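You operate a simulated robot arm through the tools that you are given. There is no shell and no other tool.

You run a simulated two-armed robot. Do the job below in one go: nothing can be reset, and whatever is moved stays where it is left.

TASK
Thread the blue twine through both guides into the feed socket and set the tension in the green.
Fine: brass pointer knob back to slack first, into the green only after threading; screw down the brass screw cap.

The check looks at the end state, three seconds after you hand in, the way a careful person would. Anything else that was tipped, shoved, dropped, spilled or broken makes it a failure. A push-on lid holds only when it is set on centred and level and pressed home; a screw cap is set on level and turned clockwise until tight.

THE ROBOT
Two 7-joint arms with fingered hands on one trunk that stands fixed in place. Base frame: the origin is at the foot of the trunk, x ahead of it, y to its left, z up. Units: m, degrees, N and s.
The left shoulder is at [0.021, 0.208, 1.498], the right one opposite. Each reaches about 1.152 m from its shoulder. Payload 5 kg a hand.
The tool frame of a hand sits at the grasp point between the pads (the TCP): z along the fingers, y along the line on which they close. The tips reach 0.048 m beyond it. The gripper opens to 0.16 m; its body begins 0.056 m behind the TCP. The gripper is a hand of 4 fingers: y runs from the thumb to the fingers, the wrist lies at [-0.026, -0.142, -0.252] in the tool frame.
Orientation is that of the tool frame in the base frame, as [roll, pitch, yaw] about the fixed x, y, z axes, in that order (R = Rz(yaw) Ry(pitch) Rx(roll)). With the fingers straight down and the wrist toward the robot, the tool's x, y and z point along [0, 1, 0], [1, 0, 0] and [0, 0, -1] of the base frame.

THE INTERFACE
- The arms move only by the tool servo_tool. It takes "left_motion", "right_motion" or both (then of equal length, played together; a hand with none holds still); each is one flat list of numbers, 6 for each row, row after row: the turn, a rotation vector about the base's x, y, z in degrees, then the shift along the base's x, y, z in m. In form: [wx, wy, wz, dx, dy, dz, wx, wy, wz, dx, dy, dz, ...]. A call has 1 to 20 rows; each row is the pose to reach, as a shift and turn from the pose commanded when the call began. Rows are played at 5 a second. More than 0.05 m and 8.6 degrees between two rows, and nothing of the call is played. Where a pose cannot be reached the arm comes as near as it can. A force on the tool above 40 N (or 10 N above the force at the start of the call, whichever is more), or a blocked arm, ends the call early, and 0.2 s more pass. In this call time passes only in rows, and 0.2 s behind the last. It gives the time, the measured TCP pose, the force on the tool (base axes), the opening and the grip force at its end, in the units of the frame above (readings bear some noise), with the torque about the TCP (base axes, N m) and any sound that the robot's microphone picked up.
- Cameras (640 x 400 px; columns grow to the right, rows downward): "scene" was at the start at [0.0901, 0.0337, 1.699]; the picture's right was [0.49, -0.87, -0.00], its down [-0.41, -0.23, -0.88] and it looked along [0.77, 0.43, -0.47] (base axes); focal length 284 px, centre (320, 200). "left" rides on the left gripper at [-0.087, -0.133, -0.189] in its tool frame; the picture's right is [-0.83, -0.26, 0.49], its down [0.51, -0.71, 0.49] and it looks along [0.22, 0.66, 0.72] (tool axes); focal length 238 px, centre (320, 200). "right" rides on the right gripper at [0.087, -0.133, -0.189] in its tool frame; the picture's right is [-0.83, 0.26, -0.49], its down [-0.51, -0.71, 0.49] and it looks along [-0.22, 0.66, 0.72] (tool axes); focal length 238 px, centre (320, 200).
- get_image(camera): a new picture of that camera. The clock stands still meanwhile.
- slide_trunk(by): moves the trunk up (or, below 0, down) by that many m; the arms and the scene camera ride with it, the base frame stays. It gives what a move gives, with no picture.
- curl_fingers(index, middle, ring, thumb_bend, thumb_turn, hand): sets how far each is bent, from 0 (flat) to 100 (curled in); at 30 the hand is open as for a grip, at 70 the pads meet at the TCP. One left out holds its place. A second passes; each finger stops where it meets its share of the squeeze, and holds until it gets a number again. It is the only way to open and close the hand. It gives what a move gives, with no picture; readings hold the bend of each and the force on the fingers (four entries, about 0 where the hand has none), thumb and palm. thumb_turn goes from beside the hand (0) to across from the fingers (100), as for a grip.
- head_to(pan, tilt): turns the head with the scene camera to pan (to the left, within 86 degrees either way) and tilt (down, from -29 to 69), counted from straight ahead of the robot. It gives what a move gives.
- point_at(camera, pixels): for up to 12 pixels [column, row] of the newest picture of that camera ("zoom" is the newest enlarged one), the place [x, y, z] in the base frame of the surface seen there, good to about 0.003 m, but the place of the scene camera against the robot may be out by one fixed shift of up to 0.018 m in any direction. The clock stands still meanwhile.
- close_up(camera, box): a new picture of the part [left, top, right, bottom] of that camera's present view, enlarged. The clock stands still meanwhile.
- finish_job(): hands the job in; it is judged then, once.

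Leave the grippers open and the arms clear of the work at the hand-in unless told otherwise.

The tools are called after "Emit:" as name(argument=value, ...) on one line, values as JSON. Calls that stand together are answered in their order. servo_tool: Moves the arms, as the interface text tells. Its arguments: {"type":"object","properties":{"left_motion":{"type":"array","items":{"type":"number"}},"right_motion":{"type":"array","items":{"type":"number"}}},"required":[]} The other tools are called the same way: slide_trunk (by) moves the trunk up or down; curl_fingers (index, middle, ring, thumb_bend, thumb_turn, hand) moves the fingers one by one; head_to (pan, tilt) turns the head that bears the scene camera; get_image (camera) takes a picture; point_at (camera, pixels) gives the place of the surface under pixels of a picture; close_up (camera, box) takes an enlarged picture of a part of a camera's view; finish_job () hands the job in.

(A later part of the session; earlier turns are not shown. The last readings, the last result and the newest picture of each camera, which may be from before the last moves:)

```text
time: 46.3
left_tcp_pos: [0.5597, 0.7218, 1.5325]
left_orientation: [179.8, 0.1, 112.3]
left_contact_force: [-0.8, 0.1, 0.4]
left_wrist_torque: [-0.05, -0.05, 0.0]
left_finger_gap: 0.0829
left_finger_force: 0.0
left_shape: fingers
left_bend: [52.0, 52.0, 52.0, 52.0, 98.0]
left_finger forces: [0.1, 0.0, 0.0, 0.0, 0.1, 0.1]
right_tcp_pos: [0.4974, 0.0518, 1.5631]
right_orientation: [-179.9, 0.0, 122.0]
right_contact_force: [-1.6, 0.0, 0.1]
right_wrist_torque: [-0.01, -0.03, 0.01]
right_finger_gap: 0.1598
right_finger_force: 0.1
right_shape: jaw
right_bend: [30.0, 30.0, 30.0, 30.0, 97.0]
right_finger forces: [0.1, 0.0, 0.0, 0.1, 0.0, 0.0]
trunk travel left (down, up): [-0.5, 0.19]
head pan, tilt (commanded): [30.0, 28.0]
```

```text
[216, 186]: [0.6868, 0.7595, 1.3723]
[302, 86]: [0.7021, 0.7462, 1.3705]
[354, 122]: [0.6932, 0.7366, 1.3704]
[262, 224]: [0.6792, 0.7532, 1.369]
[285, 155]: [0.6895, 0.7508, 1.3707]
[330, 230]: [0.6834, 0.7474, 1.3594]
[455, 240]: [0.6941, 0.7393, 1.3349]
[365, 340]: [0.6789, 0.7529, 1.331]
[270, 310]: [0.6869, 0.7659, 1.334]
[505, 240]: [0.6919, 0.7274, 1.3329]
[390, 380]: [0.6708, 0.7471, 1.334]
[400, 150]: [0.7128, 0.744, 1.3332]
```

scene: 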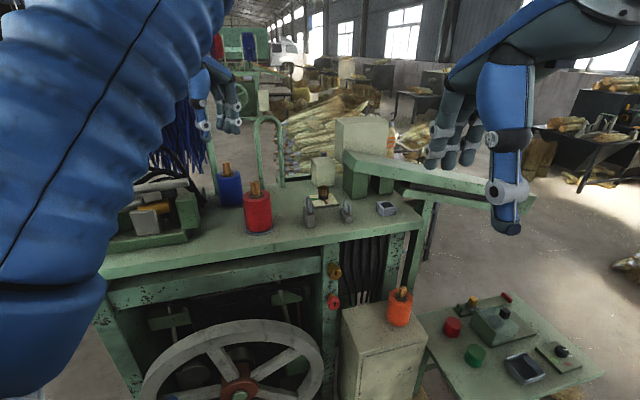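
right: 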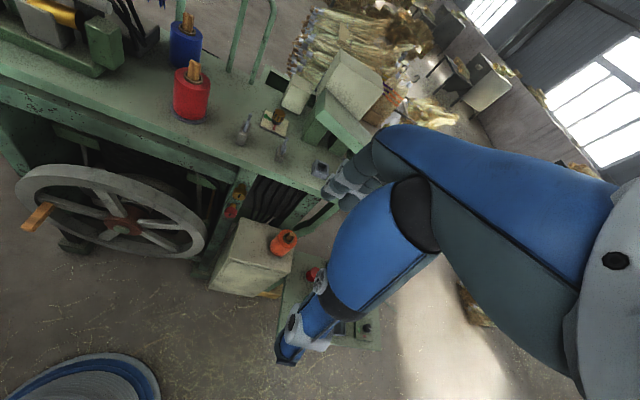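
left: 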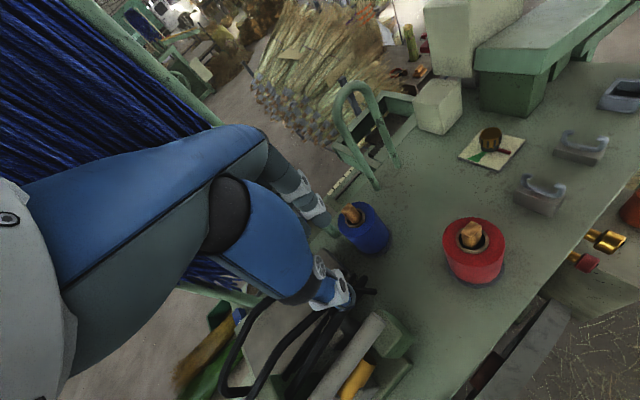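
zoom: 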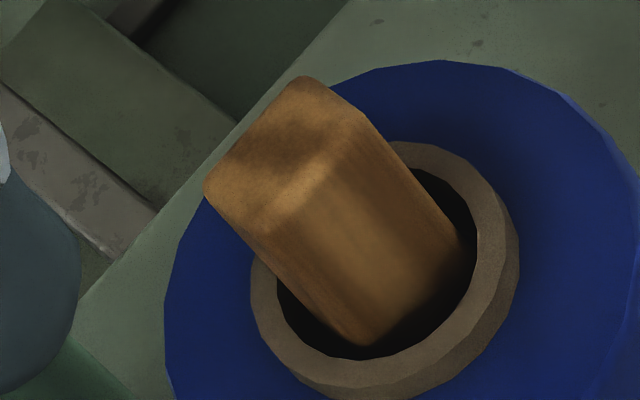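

The plug is about 0.022 wide along −45° and 0.014 thick along +45°, centred at (0.690,0.749), top z 1.370. Gripping across its width needs yaw ≈ 45–50°, so I must know how near the hanging blue hanks are. I'll read several points on them and on the posts.

Emit:
point_at(camera="left", pixels=[[40, 60], [100, 60], [150, 90], [190, 115], [205, 275], [120, 30], [100, 10], [190, 80], [335, 225], [345, 110], [395, 160], [270, 320]])

Emit:
close_up(camera="scene", box=[80, 60, 320, 250])

```text
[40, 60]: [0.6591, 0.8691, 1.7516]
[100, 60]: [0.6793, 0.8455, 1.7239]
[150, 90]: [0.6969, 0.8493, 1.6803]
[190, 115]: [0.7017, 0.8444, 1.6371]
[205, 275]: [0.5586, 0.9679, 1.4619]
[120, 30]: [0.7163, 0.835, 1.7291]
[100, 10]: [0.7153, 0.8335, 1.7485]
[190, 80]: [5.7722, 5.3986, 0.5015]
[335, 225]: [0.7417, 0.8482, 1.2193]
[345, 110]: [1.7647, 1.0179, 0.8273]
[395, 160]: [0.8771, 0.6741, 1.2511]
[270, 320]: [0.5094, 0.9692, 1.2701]
```

```text
2.11 times, centred on (200, 155) of scene
```

zoom: 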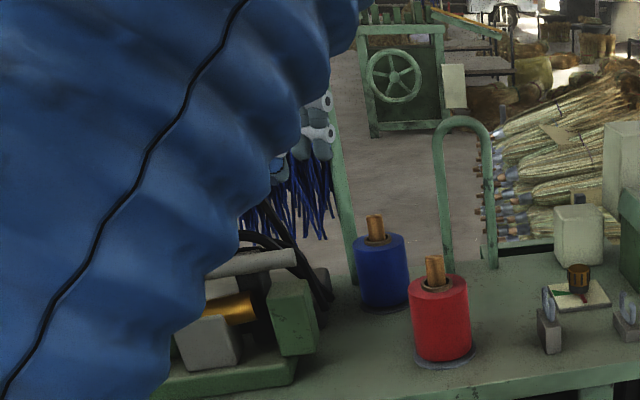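

The hanks hang in a plane from the post (0.715,0.835) toward (0.56,0.97), about 0.12 m behind where the wrist would be at yaw 55°. That's workable. Raising the trunk 0.08 m keeps the arm from over-stretching there, so I'll do that next.

Emit:
slide_trunk(by=0.08)

```text
time: 47.4
left_tcp_pos: [0.5598, 0.7206, 1.6126]
left_orientation: [179.8, 0.2, 112.3]
left_contact_force: [0.8, -0.3, -0.2]
left_wrist_torque: [-0.01, 0.02, 0.03]
left_finger_gap: 0.0832
left_finger_force: 0.0
left_shape: fingers
left_bend: [52.0, 52.0, 52.0, 52.0, 98.0]
left_finger forces: [0.0, 0.1, 0.1, 0.0, 0.0, 0.1]
right_tcp_pos: [0.4983, 0.0517, 1.6426]
right_orientation: [-180.0, -0.1, 122.1]
right_contact_force: [-0.2, 0.3, -0.8]
right_wrist_torque: [0.01, -0.01, -0.03]
right_finger_gap: 0.16
right_finger_force: 0.0
right_shape: jaw
right_bend: [30.0, 30.0, 30.0, 30.0, 97.0]
right_finger forces: [0.0, 0.0, 0.0, 0.0, 0.0, 0.0]
trunk travel left (down, up): [-0.58, 0.11]
head pan, tilt (commanded): [30.0, 28.0]
```

Now I'll turn the left hand −57° to yaw 55 while moving toward a point above and in front of the blue spool, lowering to z≈1.51.

Emit:
servo_tool(left_motion=[0, 0, -7.2, 0.01, -0.002, -0.0125, 0, 0, -14.4, 0.02, -0.005, -0.025, 0, 0, -21.6, 0.03, -0.007, -0.0375, 0, 0, -28.8, 0.04, -0.01, -0.05, 0, 0, -36, 0.05, -0.012, -0.0625, 0, 0, -43.2, 0.06, -0.015, -0.075, 0, 0, -50.4, 0.07, -0.017, -0.0875, 0, 0, -57.3, 0.08, -0.02, -0.1])

Emit:
get_image(camera="left")

Emit:
get_image(camera="right")

Emit:
get_image(camera="scene")

```text
time: 49.2
left_tcp_pos: [0.64, 0.7032, 1.5113]
left_orientation: [179.8, 0.2, 54.7]
left_contact_force: [0.3, 0.9, -0.3]
left_wrist_torque: [-0.05, 0.08, -0.01]
left_finger_gap: 0.0831
left_finger_force: 0.0
left_shape: fingers
left_bend: [52.0, 52.0, 52.0, 52.0, 98.0]
left_finger forces: [0.0, 0.0, 0.0, 0.0, 0.0, 0.1]
right_tcp_pos: [0.5006, 0.0537, 1.6438]
right_orientation: [-179.9, 0.0, 122.1]
right_contact_force: [0.2, 0.3, -0.8]
right_wrist_torque: [-0.08, 0.04, 0.01]
right_finger_gap: 0.16
right_finger_force: 0.0
right_shape: jaw
right_bend: [30.0, 30.0, 30.0, 30.0, 97.0]
right_finger forces: [0.1, 0.0, 0.1, 0.0, 0.0, 0.0]
trunk travel left (down, up): [-0.58, 0.11]
head pan, tilt (commanded): [30.0, 28.0]
```

```text
taken
```

left: 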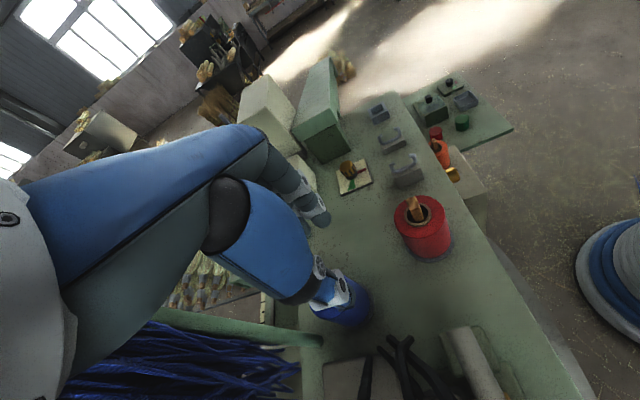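

```text
taken
```

right: 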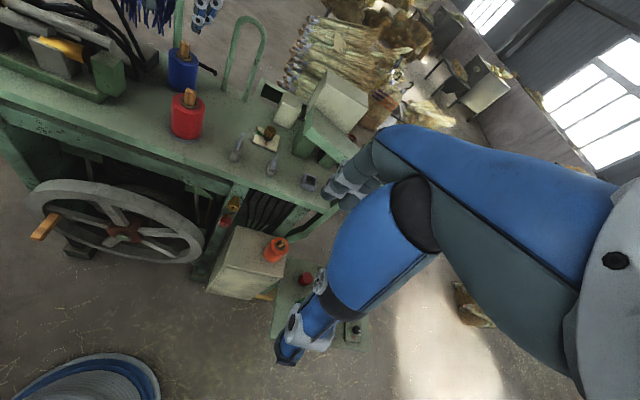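

```text
taken
```

scene: 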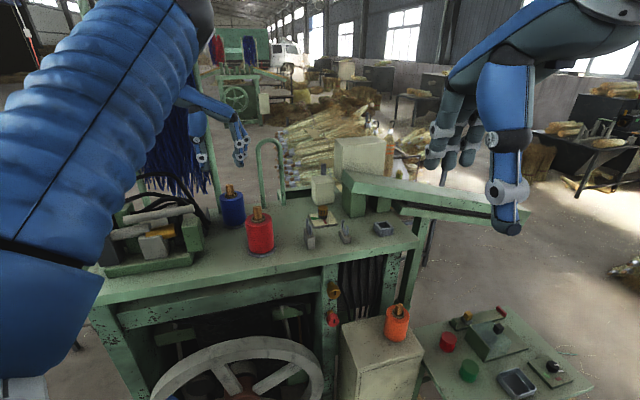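

The scene camera now shows everything. I'll narrow the grip to bend 56 and move directly above the blue plug at TCP (0.690,0.749,1.44).

Emit:
curl_fingers(hand="left", index=56, middle=56, ring=56, thumb_bend=56)

Emit:
servo_tool(left_motion=[0, 0, 0, 0.0125, 0.0115, -0.014, 0, 0, 0, 0.025, 0.023, -0.028, 0, 0, 0, 0.0375, 0.0345, -0.042, 0, 0, 0, 0.05, 0.046, -0.056])

Emit:
close_up(camera="right", box=[140, 0, 240, 110])

Emit:
close_up(camera="scene", box=[170, 100, 300, 250])

Emit:
close_up(camera="left", box=[220, 150, 440, 340])

```text
time: 50.2
left_tcp_pos: [0.6399, 0.7008, 1.5119]
left_orientation: [179.8, 0.1, 54.9]
left_contact_force: [-0.8, -0.2, 0.2]
left_wrist_torque: [0.01, -0.02, 0.03]
left_finger_gap: 0.0679
left_finger_force: 0.0
left_shape: fingers
left_bend: [56.0, 56.0, 56.0, 56.0, 98.0]
left_finger forces: [0.1, 0.0, 0.1, 0.0, 0.1, 0.1]
right_tcp_pos: [0.4976, 0.0509, 1.6432]
right_orientation: [-180.0, 0.0, 122.1]
right_contact_force: [-0.1, -0.5, -0.3]
right_wrist_torque: [-0.01, 0.0, 0.01]
right_finger_gap: 0.16
right_finger_force: 0.0
right_shape: jaw
right_bend: [30.0, 30.0, 30.0, 30.0, 97.0]
right_finger forces: [0.0, 0.0, 0.0, 0.0, 0.0, 0.0]
trunk travel left (down, up): [-0.58, 0.11]
head pan, tilt (commanded): [30.0, 28.0]
```

```text
time: 51.2
left_tcp_pos: [0.6829, 0.7404, 1.4661]
left_orientation: [179.7, 0.1, 54.7]
left_contact_force: [-11.6, -10.7, 6.4]
left_wrist_torque: [2.34, -1.8, 1.21]
left_finger_gap: 0.0678
left_finger_force: 7.9
left_shape: fingers
left_bend: [56.0, 56.0, 56.0, 56.0, 98.0]
left_finger forces: [0.0, 0.0, 0.0, 0.1, 0.0, 16.2]
right_tcp_pos: [0.4951, 0.051, 1.6441]
right_orientation: [179.8, 0.0, 122.1]
right_contact_force: [0.4, -0.8, -0.1]
right_wrist_torque: [0.04, 0.0, 0.03]
right_finger_gap: 0.1602
right_finger_force: 0.0
right_shape: jaw
right_bend: [30.0, 30.0, 30.0, 30.0, 97.0]
right_finger forces: [0.1, 0.1, 0.0, 0.1, 0.0, 0.1]
trunk travel left (down, up): [-0.58, 0.11]
head pan, tilt (commanded): [30.0, 28.0]
stopped in row 4 (left hand): the force on the tool passed its limit at 67 N (the readings are from after the stop); the commanded pose is now the measured one
```

```text
3.64 times, centred on (190, 55) of right
```

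zoom: 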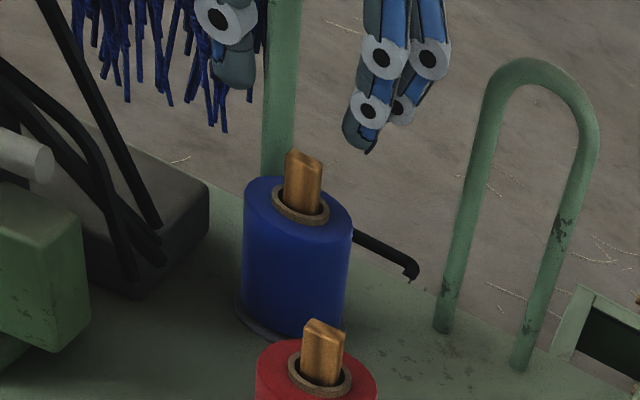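

```text
2.67 times, centred on (235, 175) of scene
```

zoom: 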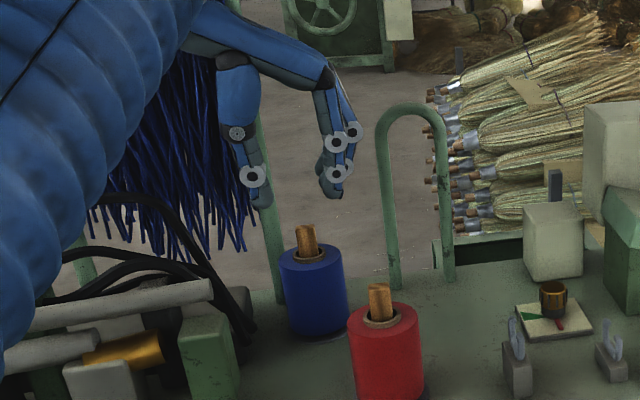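

```text
2.11 times, centred on (330, 245) of left
```

zoom: 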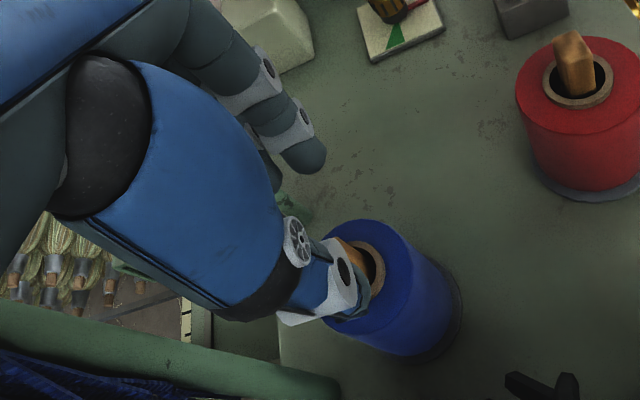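

The call stopped: the palm reading (16 N) and the torque place the contact about 0.15 m above the TCP, where the hand met the tall post and hanks. I'll back off toward the robot, then lean the hand 20° away from the post about the closing line (pads stay square) with yaw 45.

Emit:
servo_tool(left_motion=[0, 0, 0, -0.025, -0.03, 0.005, 0, 0, 0, -0.05, -0.06, 0.02, 3.8, -3.2, -2.4, -0.05, -0.06, 0.02, 7.7, -6.5, -4.9, -0.05, -0.06, 0.02, 11.5, -9.7, -7.3, -0.05, -0.06, 0.02, 15.3, -12.9, -9.7, -0.05, -0.06, 0.02])

Emit:
get_image(camera="scene")

Emit:
get_image(camera="left")

```text
time: 52.6
left_tcp_pos: [0.6363, 0.6829, 1.4825]
left_orientation: [179.9, -19.9, 44.7]
left_contact_force: [0.6, -0.1, -0.3]
left_wrist_torque: [-0.03, -0.01, -0.02]
left_finger_gap: 0.068
left_finger_force: 0.0
left_shape: fingers
left_bend: [56.0, 56.0, 56.0, 56.0, 97.0]
left_finger forces: [0.0, 0.0, 0.0, 0.0, 0.0, 0.1]
right_tcp_pos: [0.4985, 0.0523, 1.6426]
right_orientation: [-179.9, -0.1, 122.1]
right_contact_force: [0.5, 1.1, -0.2]
right_wrist_torque: [-0.01, 0.06, -0.07]
right_finger_gap: 0.1601
right_finger_force: 0.0
right_shape: jaw
right_bend: [30.0, 30.0, 30.0, 30.0, 97.0]
right_finger forces: [0.1, 0.1, 0.0, 0.0, 0.1, 0.1]
trunk travel left (down, up): [-0.58, 0.11]
head pan, tilt (commanded): [30.0, 28.0]
```

```text
taken
```

scene: 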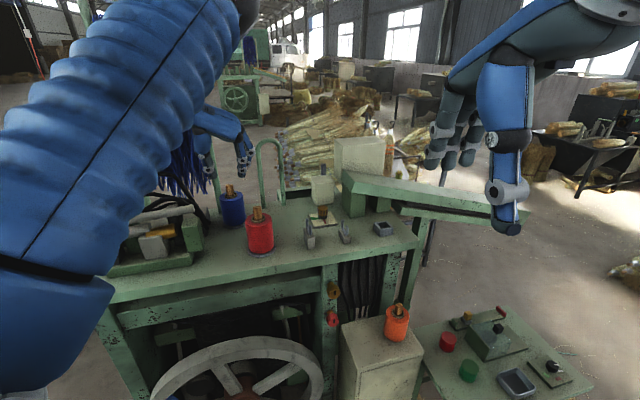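

```text
taken
```

left: 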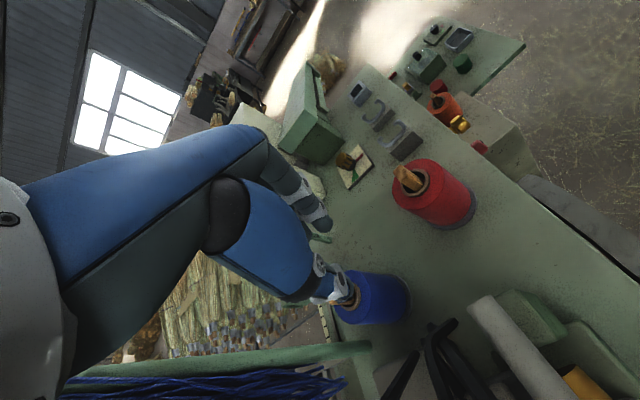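

The lean is as planned and nothing looks disturbed. I want to know which finger the thumb opposes, so I'll zoom on the left hand from the scene and right cameras.

Emit:
close_up(camera="scene", box=[180, 90, 290, 240])

Emit:
close_up(camera="right", box=[140, 0, 240, 110])

```text
2.67 times, centred on (235, 165) of scene
```

zoom: 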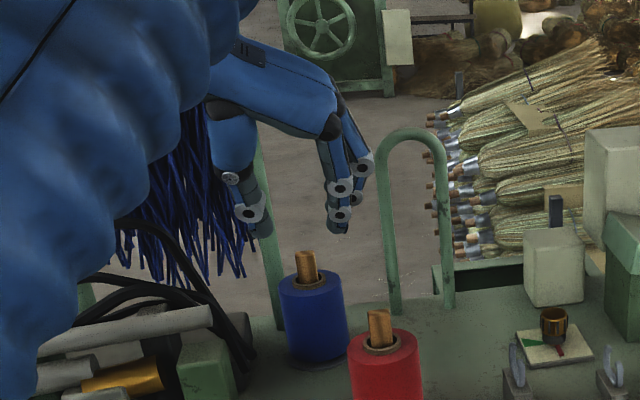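

```text
3.64 times, centred on (190, 55) of right
```

zoom: 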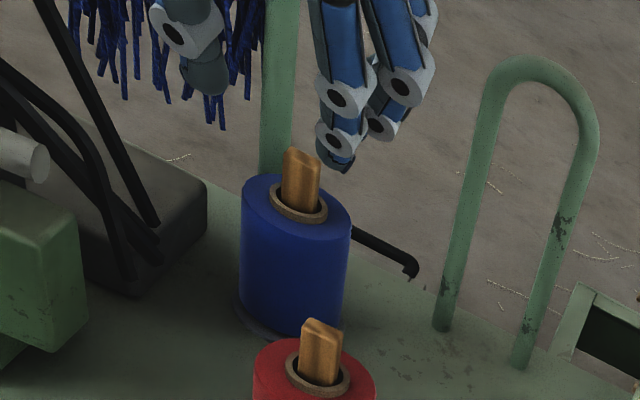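

I'll read the thumb tip (208,80), the nearest fingertip (338,158) and the second finger joint (383,125) in the right zoom.

Emit:
point_at(camera="zoom", pixels=[[205, 80], [208, 60], [338, 160], [337, 138], [338, 98], [383, 125], [402, 88], [425, 30], [425, 12], [175, 35], [280, 120], [280, 30]])

```text
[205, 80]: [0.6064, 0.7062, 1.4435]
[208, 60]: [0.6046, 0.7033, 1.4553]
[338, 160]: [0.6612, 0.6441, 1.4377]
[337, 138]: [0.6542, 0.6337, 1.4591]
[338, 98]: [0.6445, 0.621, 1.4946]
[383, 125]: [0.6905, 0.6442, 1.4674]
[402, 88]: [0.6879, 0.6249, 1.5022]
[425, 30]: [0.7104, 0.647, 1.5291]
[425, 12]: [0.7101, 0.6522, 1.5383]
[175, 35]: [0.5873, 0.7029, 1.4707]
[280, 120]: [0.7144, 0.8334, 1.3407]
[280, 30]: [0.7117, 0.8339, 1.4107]
```

In the tool frame the index is at x≈−0.016, the middle at +0.013 and the thumb at −0.008, so the 14 mm thick plug should sit opposite the index and thumb. I'll move over the plug to TCP (0.690,0.749,1.452).

Emit:
servo_tool(left_motion=[0, 0, 0, 0.018, 0.022, -0.005, 0, 0, 0, 0.036, 0.044, -0.015, 0, 0, 0, 0.0537, 0.066, -0.03])

Emit:
close_up(camera="right", box=[140, 0, 240, 110])

Emit:
close_up(camera="scene", box=[180, 90, 290, 240])

Emit:
close_up(camera="left", box=[240, 160, 440, 340])

```text
time: 53.4
left_tcp_pos: [0.69, 0.751, 1.4527]
left_orientation: [179.8, -19.8, 44.8]
left_contact_force: [-0.4, 0.4, 0.2]
left_wrist_torque: [-0.06, 0.04, -0.06]
left_finger_gap: 0.0678
left_finger_force: 0.2
left_shape: fingers
left_bend: [56.0, 56.0, 56.0, 56.0, 97.0]
left_finger forces: [0.0, 0.0, 0.0, 0.0, 0.0, 0.0]
right_tcp_pos: [0.4985, 0.0542, 1.6427]
right_orientation: [-179.9, 0.0, 122.1]
right_contact_force: [0.5, 1.3, -0.5]
right_wrist_torque: [-0.11, 0.03, 0.0]
right_finger_gap: 0.1598
right_finger_force: 0.1
right_shape: jaw
right_bend: [30.0, 30.0, 30.0, 30.0, 97.0]
right_finger forces: [0.0, 0.0, 0.0, 0.0, 0.1, 0.1]
trunk travel left (down, up): [-0.58, 0.11]
head pan, tilt (commanded): [30.0, 28.0]
```

```text
3.64 times, centred on (190, 55) of right
```

zoom: 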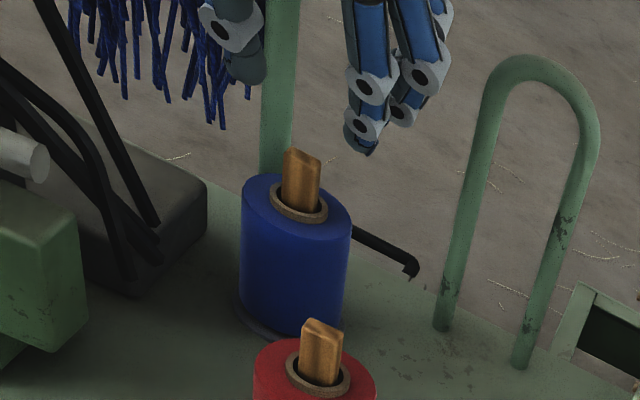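

```text
2.67 times, centred on (235, 165) of scene
```

zoom: 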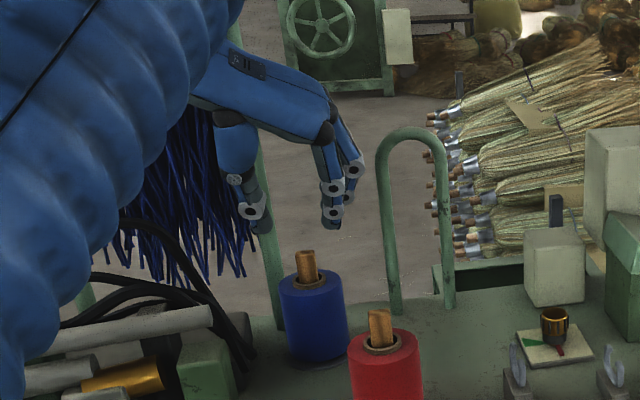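

```text
2.22 times, centred on (340, 250) of left
```

zoom: 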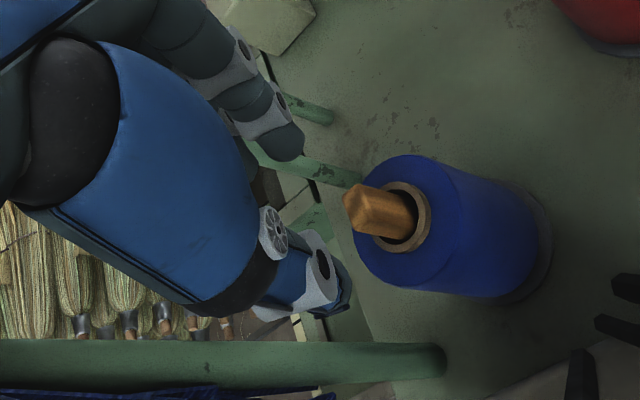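

No contact this time. The plug stands below and between the thumb and index. I'll descend slowly to z≈1.388.

Emit:
servo_tool(left_motion=[0, 0, 0, 0, -0.001, -0.02, 0, 0, 0, 0, -0.0015, -0.04, 0, 0, 0, 0, -0.0015, -0.055, 0, 0, 0, 0, -0.0015, -0.065])

Emit:
close_up(camera="right", box=[160, 10, 220, 90])

Emit:
close_up(camera="left", box=[260, 180, 380, 290])

Emit:
close_up(camera="scene", box=[200, 150, 270, 230])

```text
time: 54.4
left_tcp_pos: [0.688, 0.7473, 1.3867]
left_orientation: [179.9, -19.6, 44.7]
left_contact_force: [-1.2, -1.2, 2.8]
left_wrist_torque: [-0.18, 0.0, -0.05]
left_finger_gap: 0.0675
left_finger_force: 1.6
left_shape: fingers
left_bend: [56.0, 56.0, 56.0, 56.0, 97.0]
left_finger forces: [3.2, 0.1, 0.1, 0.0, 0.0, 0.0]
right_tcp_pos: [0.4981, 0.0531, 1.6431]
right_orientation: [-179.9, 0.0, 122.0]
right_contact_force: [0.3, -0.3, -0.8]
right_wrist_torque: [0.01, 0.03, -0.01]
right_finger_gap: 0.1598
right_finger_force: 0.0
right_shape: jaw
right_bend: [30.0, 30.0, 30.0, 30.0, 97.0]
right_finger forces: [0.1, 0.1, 0.1, 0.0, 0.2, 0.0]
trunk travel left (down, up): [-0.58, 0.11]
head pan, tilt (commanded): [30.0, 28.0]
```

```text
5.00 times, centred on (190, 50) of right
```

zoom: 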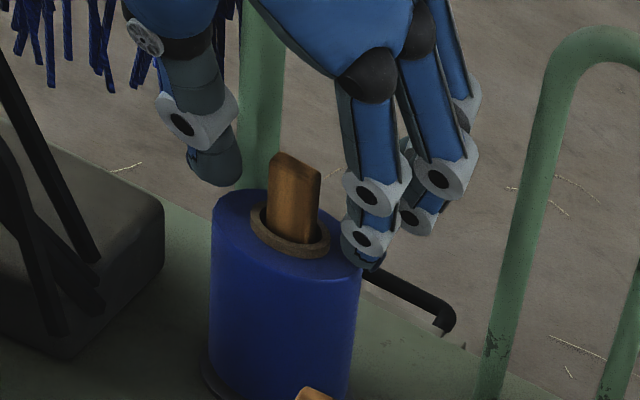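

```text
3.64 times, centred on (320, 235) of left
```

zoom: 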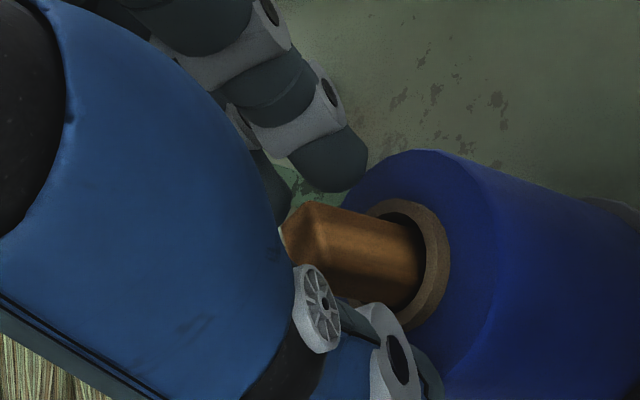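

```text
5.00 times, centred on (235, 190) of scene
```

zoom: 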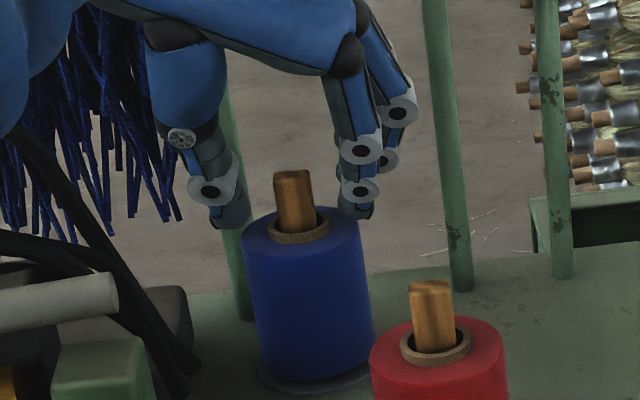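

The index tip is just touching the spool's top edge (3 N). I'll raise 8 mm before closing.

Emit:
servo_tool(left_motion=[0, 0, 0, 0.001, 0.001, 0.008])

Emit:
curl_fingers(hand="left", index=62, middle=62, ring=60, thumb_bend=62)

Emit:
close_up(camera="right", box=[160, 10, 220, 90])

Emit:
close_up(camera="left", box=[260, 180, 380, 290])

```text
time: 54.8
left_tcp_pos: [0.6903, 0.7479, 1.3953]
left_orientation: [179.7, -19.7, 44.7]
left_contact_force: [0.0, 0.6, 0.1]
left_wrist_torque: [0.02, 0.0, 0.03]
left_finger_gap: 0.0674
left_finger_force: 0.0
left_shape: fingers
left_bend: [56.0, 56.0, 56.0, 56.0, 97.0]
left_finger forces: [0.0, 0.0, 0.1, 0.1, 0.1, 0.1]
right_tcp_pos: [0.4983, 0.0513, 1.6439]
right_orientation: [179.9, 0.1, 122.2]
right_contact_force: [0.0, 0.6, -0.8]
right_wrist_torque: [-0.03, 0.02, -0.02]
right_finger_gap: 0.1598
right_finger_force: 0.1
right_shape: jaw
right_bend: [30.0, 30.0, 30.0, 30.0, 97.0]
right_finger forces: [0.0, 0.1, 0.0, 0.0, 0.0, 0.0]
trunk travel left (down, up): [-0.58, 0.11]
head pan, tilt (commanded): [30.0, 28.0]
```

```text
time: 55.8
left_tcp_pos: [0.6902, 0.7487, 1.3964]
left_orientation: [179.8, -19.6, 44.8]
left_contact_force: [0.1, -0.2, -0.2]
left_wrist_torque: [-0.01, -0.02, 0.02]
left_finger_gap: 0.0442
left_finger_force: 0.2
left_shape: fingers
left_bend: [62.0, 62.0, 60.0, 62.0, 97.0]
left_finger forces: [0.1, 0.0, 0.1, 0.1, 0.0, 0.0]
right_tcp_pos: [0.4974, 0.0519, 1.6433]
right_orientation: [-180.0, 0.0, 122.1]
right_contact_force: [0.5, 0.4, 1.0]
right_wrist_torque: [-0.03, -0.01, 0.01]
right_finger_gap: 0.1597
right_finger_force: 0.1
right_shape: jaw
right_bend: [30.0, 30.0, 30.0, 30.0, 97.0]
right_finger forces: [0.1, 0.1, 0.0, 0.0, 0.0, 0.0]
trunk travel left (down, up): [-0.58, 0.11]
head pan, tilt (commanded): [30.0, 28.0]
```

```text
5.00 times, centred on (190, 50) of right
```

zoom: 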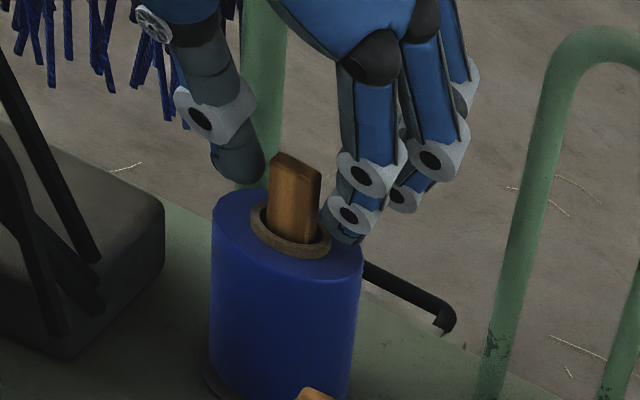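

```text
3.64 times, centred on (320, 235) of left
```

zoom: 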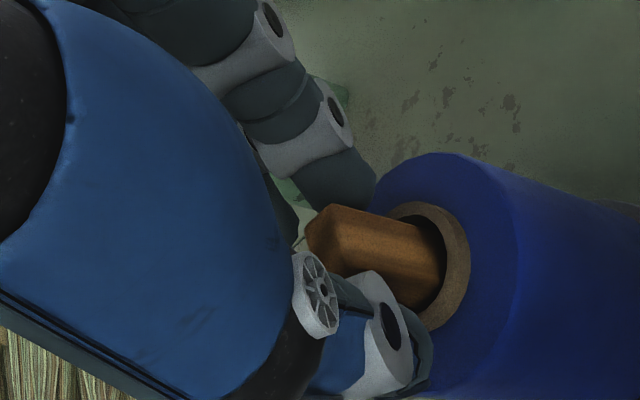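

The plug is between the index and thumb. Now I'll close to grip it, keeping the ring finger back.

Emit:
curl_fingers(hand="left", index=78, middle=78, thumb_bend=78)

Emit:
close_up(camera="right", box=[160, 10, 220, 90])

Emit:
close_up(camera="left", box=[260, 180, 380, 290])

```text
time: 56.8
left_tcp_pos: [0.6906, 0.7475, 1.3956]
left_orientation: [179.8, -19.8, 44.8]
left_contact_force: [-0.1, 0.6, 3.3]
left_wrist_torque: [-0.05, -0.07, -0.04]
left_finger_gap: 0.0293
left_finger_force: 12.6
left_shape: fingers
left_bend: [57.0, 78.0, 60.0, 73.0, 97.0]
left_finger forces: [12.2, 0.1, 0.1, 0.0, 13.7, 0.1]
right_tcp_pos: [0.4981, 0.0525, 1.6441]
right_orientation: [-180.0, 0.0, 122.1]
right_contact_force: [-0.1, 0.3, 0.4]
right_wrist_torque: [-0.02, 0.01, 0.0]
right_finger_gap: 0.1596
right_finger_force: 0.1
right_shape: jaw
right_bend: [30.0, 30.0, 30.0, 30.0, 97.0]
right_finger forces: [0.0, 0.1, 0.1, 0.0, 0.0, 0.1]
trunk travel left (down, up): [-0.58, 0.11]
head pan, tilt (commanded): [30.0, 28.0]
```

```text
5.00 times, centred on (190, 50) of right
```

zoom: 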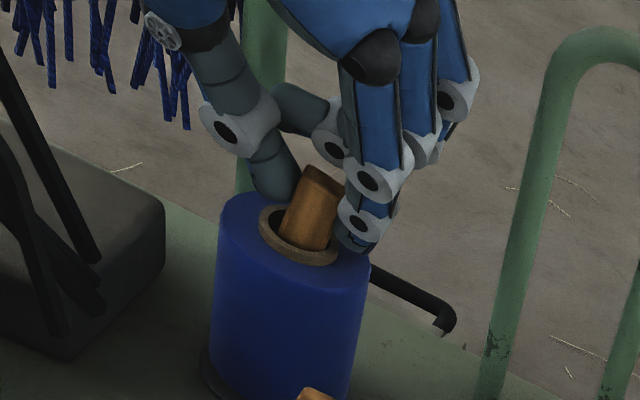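

```text
3.64 times, centred on (320, 235) of left
```

zoom: 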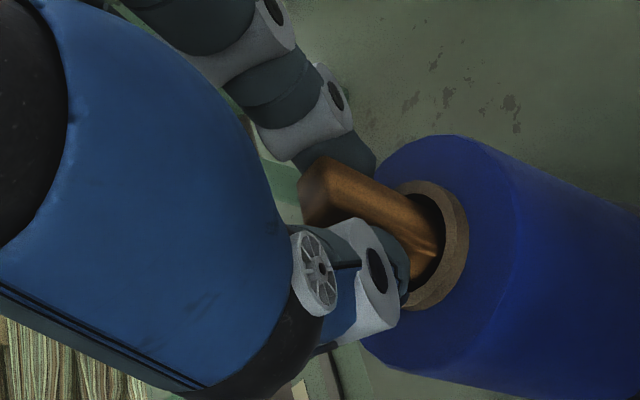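

The thumb overpowered the index and tilted the plug toward the fingers. I'll open slightly, then set the thumb to a fixed 67 as the anvil and close index and middle onto it.

Emit:
curl_fingers(hand="left", index=60, middle=60, thumb_bend=60)

Emit:
close_up(camera="right", box=[160, 10, 220, 90])

Emit:
close_up(camera="left", box=[260, 180, 380, 290])

```text
time: 57.8
left_tcp_pos: [0.6904, 0.748, 1.3951]
left_orientation: [179.9, -19.7, 44.7]
left_contact_force: [-0.6, 0.2, 0.0]
left_wrist_torque: [-0.02, -0.01, 0.0]
left_finger_gap: 0.0514
left_finger_force: 0.1
left_shape: fingers
left_bend: [60.0, 60.0, 60.0, 60.0, 97.0]
left_finger forces: [0.1, 0.0, 0.0, 0.0, 0.1, 0.0]
right_tcp_pos: [0.4986, 0.0514, 1.6429]
right_orientation: [-180.0, 0.0, 122.1]
right_contact_force: [0.2, 0.1, 0.5]
right_wrist_torque: [-0.01, -0.01, 0.0]
right_finger_gap: 0.1598
right_finger_force: 0.0
right_shape: jaw
right_bend: [30.0, 30.0, 30.0, 30.0, 97.0]
right_finger forces: [0.0, 0.0, 0.0, 0.0, 0.0, 0.0]
trunk travel left (down, up): [-0.58, 0.11]
head pan, tilt (commanded): [30.0, 28.0]
```

```text
5.00 times, centred on (190, 50) of right
```

zoom: 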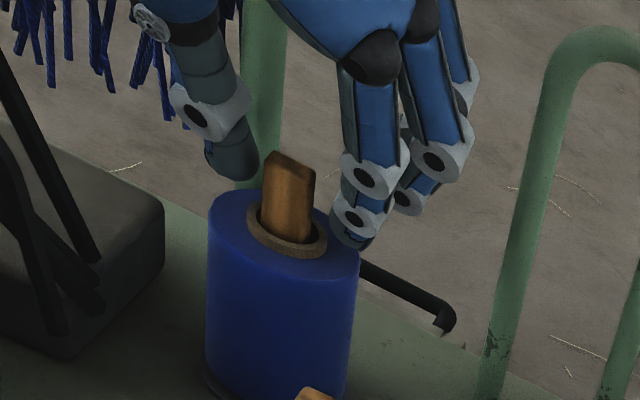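

```text
3.64 times, centred on (320, 235) of left
```

zoom: 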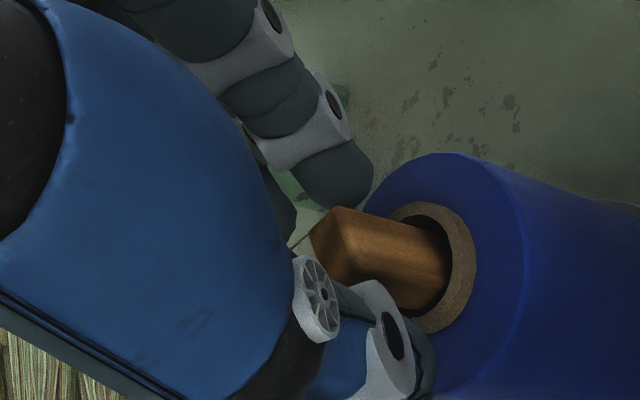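

The plug stood up again. Now I'll set the thumb to 66 and the index to 66 first, just touching.

Emit:
curl_fingers(hand="left", index=66, middle=66, thumb_bend=66)

Emit:
close_up(camera="right", box=[160, 10, 220, 90])

```text
time: 58.8
left_tcp_pos: [0.6904, 0.7486, 1.3954]
left_orientation: [179.8, -19.7, 44.8]
left_contact_force: [-0.5, 0.1, 0.4]
left_wrist_torque: [0.01, -0.02, 0.0]
left_finger_gap: 0.0321
left_finger_force: 1.8
left_shape: fingers
left_bend: [65.0, 66.0, 60.0, 65.0, 97.0]
left_finger forces: [1.9, 0.1, 0.0, 0.0, 1.9, 0.1]
right_tcp_pos: [0.4977, 0.0524, 1.6427]
right_orientation: [-180.0, -0.1, 122.1]
right_contact_force: [-0.1, 0.6, -0.9]
right_wrist_torque: [0.0, 0.02, 0.0]
right_finger_gap: 0.1599
right_finger_force: 0.1
right_shape: jaw
right_bend: [30.0, 30.0, 30.0, 30.0, 97.0]
right_finger forces: [0.0, 0.0, 0.1, 0.0, 0.1, 0.0]
trunk travel left (down, up): [-0.58, 0.11]
head pan, tilt (commanded): [30.0, 28.0]
```

```text
5.00 times, centred on (190, 50) of right
```

zoom: 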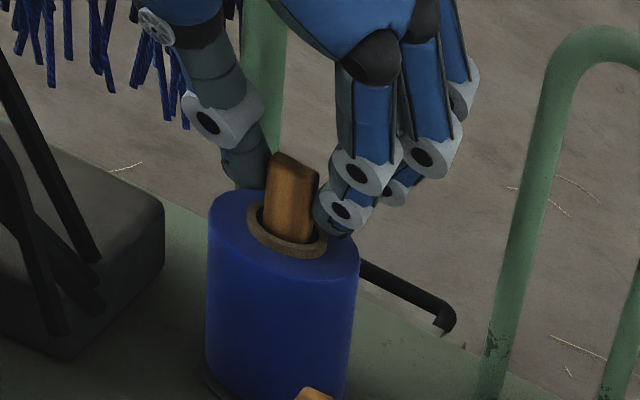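

Both sides now touch evenly (about 1.9 N each, gap 0.032) with the plug upright. I'll tighten: thumb to 70, index to 76.

Emit:
curl_fingers(hand="left", index=76, middle=70, thumb_bend=70)

Emit:
close_up(camera="right", box=[160, 10, 220, 90])

Emit:
close_up(camera="left", box=[260, 180, 380, 290])

```text
time: 59.8
left_tcp_pos: [0.6907, 0.748, 1.3963]
left_orientation: [179.7, -19.6, 44.9]
left_contact_force: [-0.1, -0.6, 0.2]
left_wrist_torque: [-0.01, 0.0, 0.0]
left_finger_gap: 0.0298
left_finger_force: 8.5
left_shape: fingers
left_bend: [66.0, 70.0, 60.0, 66.0, 97.0]
left_finger forces: [8.5, 0.0, 0.1, 0.0, 8.5, 0.1]
right_tcp_pos: [0.4979, 0.052, 1.6432]
right_orientation: [-180.0, 0.1, 122.1]
right_contact_force: [0.1, 0.1, -0.1]
right_wrist_torque: [0.02, -0.03, -0.01]
right_finger_gap: 0.1599
right_finger_force: 0.1
right_shape: jaw
right_bend: [30.0, 30.0, 30.0, 30.0, 97.0]
right_finger forces: [0.1, 0.0, 0.0, 0.0, 0.0, 0.1]
trunk travel left (down, up): [-0.58, 0.11]
head pan, tilt (commanded): [30.0, 28.0]
```

```text
5.00 times, centred on (190, 50) of right
```

zoom: 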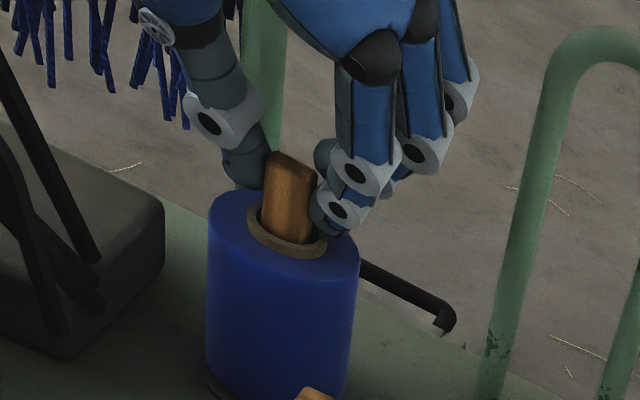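

```text
3.64 times, centred on (320, 235) of left
```

zoom: 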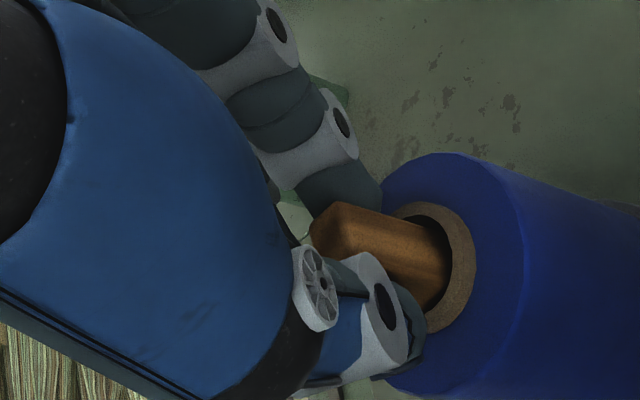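

It's a balanced grip: 8.5 N on each side, plug upright. I'll lift slowly 0.03 m and look.

Emit:
servo_tool(left_motion=[0, 0, 0, 0, 0, 0.008, 0, 0, 0, 0, 0, 0.016, 0, 0, 0, 0, 0, 0.024, 0, 0, 0, 0, 0, 0.032])

Emit:
close_up(camera="right", box=[160, 0, 220, 80])

Emit:
close_up(camera="left", box=[260, 180, 380, 290])

```text
time: 60.8
left_tcp_pos: [0.6896, 0.7477, 1.427]
left_orientation: [179.7, -19.7, 44.9]
left_contact_force: [-1.1, -0.1, 0.1]
left_wrist_torque: [-0.03, 0.0, -0.03]
left_finger_gap: 0.0297
left_finger_force: 8.2
left_shape: fingers
left_bend: [66.0, 70.0, 60.0, 66.0, 97.0]
left_finger forces: [8.5, 0.0, 0.1, 0.0, 8.6, 0.0]
right_tcp_pos: [0.4981, 0.0521, 1.6438]
right_orientation: [-180.0, 0.0, 122.1]
right_contact_force: [-0.3, -0.4, 1.6]
right_wrist_torque: [-0.01, 0.01, 0.01]
right_finger_gap: 0.1599
right_finger_force: 0.0
right_shape: jaw
right_bend: [30.0, 30.0, 30.0, 30.0, 97.0]
right_finger forces: [0.1, 0.0, 0.1, 0.1, 0.1, 0.0]
trunk travel left (down, up): [-0.58, 0.11]
head pan, tilt (commanded): [30.0, 28.0]
```

```text
5.00 times, centred on (190, 40) of right
```

zoom: 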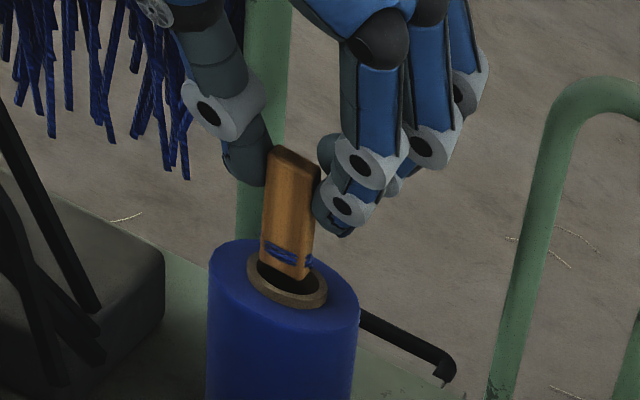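

```text
3.64 times, centred on (320, 235) of left
```

zoom: 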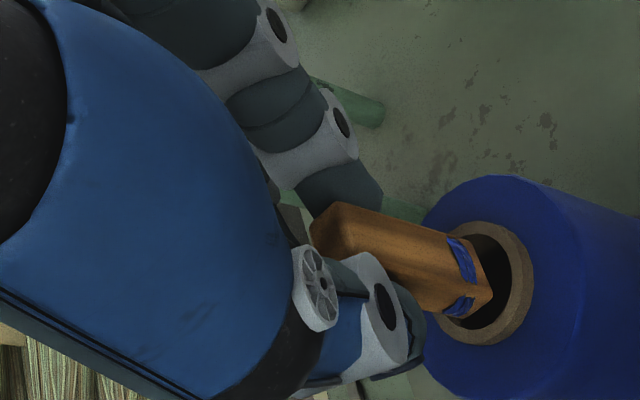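

The plug slides out with blue twine tied round its lower end. I'll keep lifting 0.05 m more.

Emit:
servo_tool(left_motion=[0, 0, 0, 0, 0, 0.012, 0, 0, 0, 0, 0, 0.024, 0, 0, 0, 0, 0, 0.036, 0, 0, 0, 0, 0, 0.05])

Emit:
close_up(camera="right", box=[160, 0, 220, 80])

Emit:
close_up(camera="scene", box=[180, 120, 300, 250])

Emit:
close_up(camera="left", box=[260, 180, 400, 310])

```text
time: 61.8
left_tcp_pos: [0.689, 0.7476, 1.4792]
left_orientation: [179.7, -19.8, 44.8]
left_contact_force: [-0.2, -1.3, -0.2]
left_wrist_torque: [0.01, -0.03, 0.0]
left_finger_gap: 0.0301
left_finger_force: 8.2
left_shape: fingers
left_bend: [66.0, 70.0, 60.0, 66.0, 97.0]
left_finger forces: [8.5, 0.0, 0.0, 0.1, 8.5, 0.1]
right_tcp_pos: [0.4983, 0.0513, 1.6424]
right_orientation: [180.0, 0.0, 122.1]
right_contact_force: [-0.5, -0.4, -0.2]
right_wrist_torque: [0.01, 0.03, -0.01]
right_finger_gap: 0.16
right_finger_force: 0.0
right_shape: jaw
right_bend: [30.0, 30.0, 30.0, 30.0, 97.0]
right_finger forces: [0.0, 0.0, 0.0, 0.0, 0.0, 0.0]
trunk travel left (down, up): [-0.58, 0.11]
head pan, tilt (commanded): [30.0, 28.0]
```

```text
5.00 times, centred on (190, 40) of right
```

zoom: 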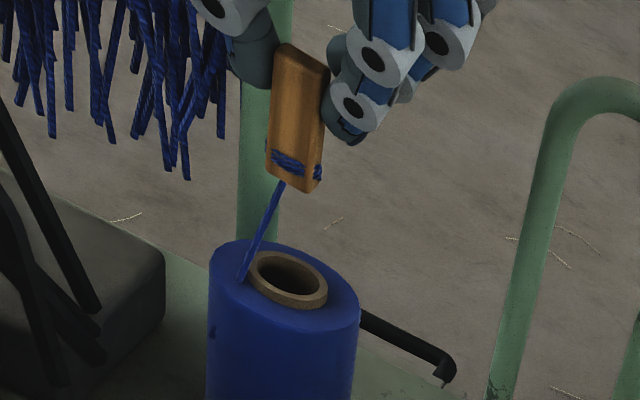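

```text
3.08 times, centred on (240, 185) of scene
```

zoom: 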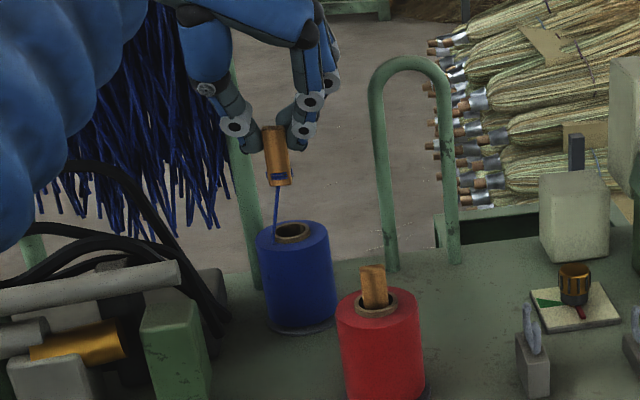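

```text
3.08 times, centred on (330, 245) of left
```

zoom: 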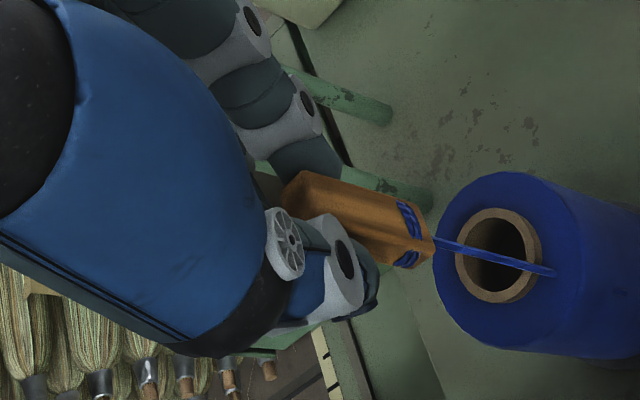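

The plug is free, with a twine running from its bottom to the spool rim. I'll measure the plug's top, bottom and the twine's take-off point in this left zoom.

Emit:
point_at(camera="zoom", pixels=[[310, 185], [330, 182], [430, 236], [400, 262], [420, 258], [380, 215], [445, 243], [490, 255], [550, 270], [430, 260], [300, 200], [405, 240]])

Emit:
close_up(camera="right", box=[175, 0, 215, 65])

Emit:
point_at(camera="zoom", pixels=[[300, 55], [330, 65], [300, 140], [320, 220], [345, 215], [285, 260], [260, 320], [310, 100], [325, 150], [340, 120], [395, 130], [250, 60]])

```text
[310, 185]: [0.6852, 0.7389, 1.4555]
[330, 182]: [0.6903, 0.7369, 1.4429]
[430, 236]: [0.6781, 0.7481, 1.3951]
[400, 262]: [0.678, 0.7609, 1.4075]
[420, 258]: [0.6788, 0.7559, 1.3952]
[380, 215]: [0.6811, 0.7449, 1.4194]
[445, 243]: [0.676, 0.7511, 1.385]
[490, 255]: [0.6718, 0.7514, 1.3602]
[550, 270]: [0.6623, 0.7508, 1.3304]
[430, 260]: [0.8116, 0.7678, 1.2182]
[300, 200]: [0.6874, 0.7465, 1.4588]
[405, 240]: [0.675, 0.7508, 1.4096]
```

```text
6.15 times, centred on (195, 32) of right
```

zoom: 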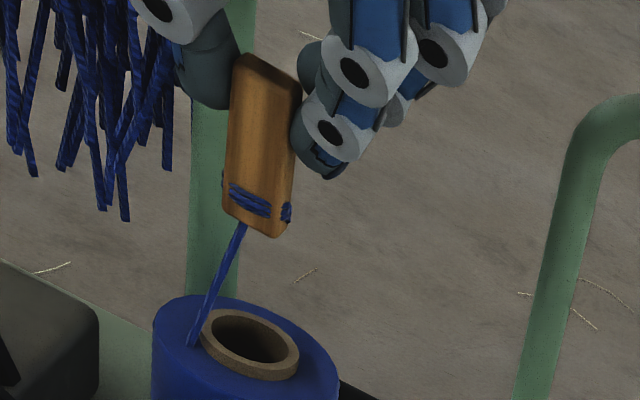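

```text
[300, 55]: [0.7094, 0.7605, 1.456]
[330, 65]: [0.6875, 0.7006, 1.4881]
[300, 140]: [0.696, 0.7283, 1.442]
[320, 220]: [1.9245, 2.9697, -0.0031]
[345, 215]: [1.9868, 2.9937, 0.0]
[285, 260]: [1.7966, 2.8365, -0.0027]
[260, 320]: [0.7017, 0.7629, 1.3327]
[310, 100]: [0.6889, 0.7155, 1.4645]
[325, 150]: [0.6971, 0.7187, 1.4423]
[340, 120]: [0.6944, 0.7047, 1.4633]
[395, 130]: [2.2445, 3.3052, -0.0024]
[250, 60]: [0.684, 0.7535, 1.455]
```

The plug is about 0.066 m long: top z 1.457, bottom z 1.393 with the TCP at 1.479, so the bottom is ~0.086 below the TCP and clear of the fingertips. Before carrying it I'll refine the guides' geometry with the right camera near (237,150) and (272,165).

Emit:
close_up(camera="right", box=[222, 128, 254, 168])

Emit:
close_up(camera="right", box=[258, 142, 290, 182])

```text
10.00 times, centred on (238, 148) of right
```

zoom: 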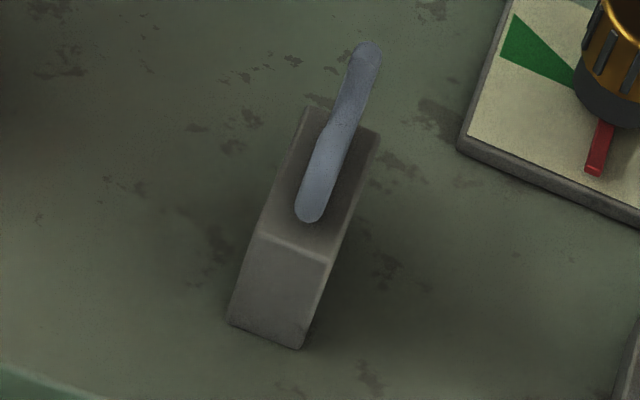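

```text
10.00 times, centred on (274, 162) of right
```

zoom: 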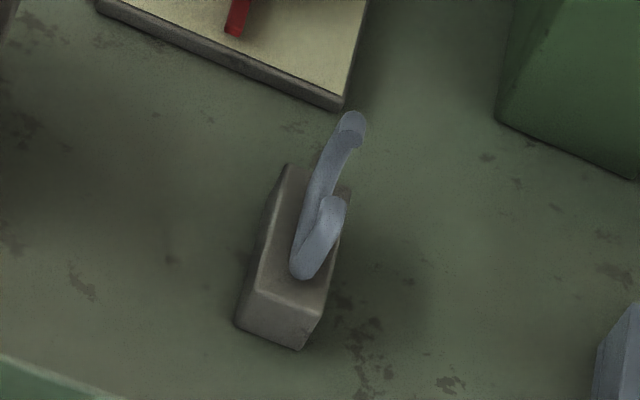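

The right view is edge-on to the guides. The left camera saw them as U shapes with tips curled inward, so I'll check the left view again from the present pose.

Emit:
get_image(camera="left")

Emit:
get_image(camera="scene")

```text
taken
```

left: 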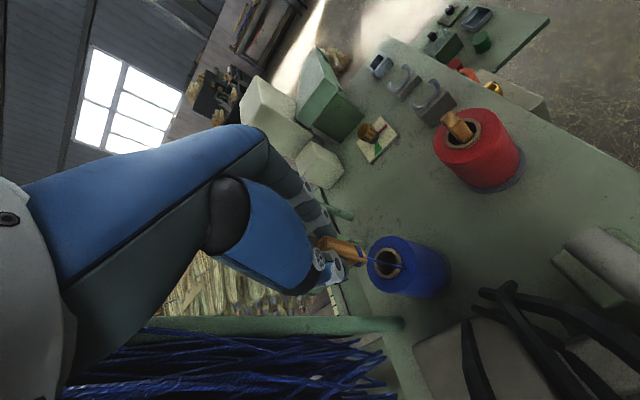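

```text
taken
```

scene: 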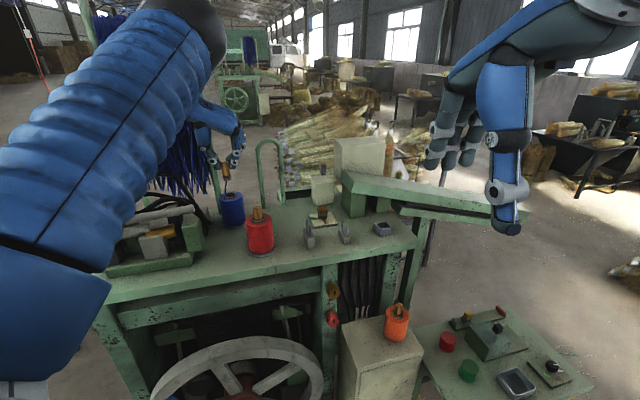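

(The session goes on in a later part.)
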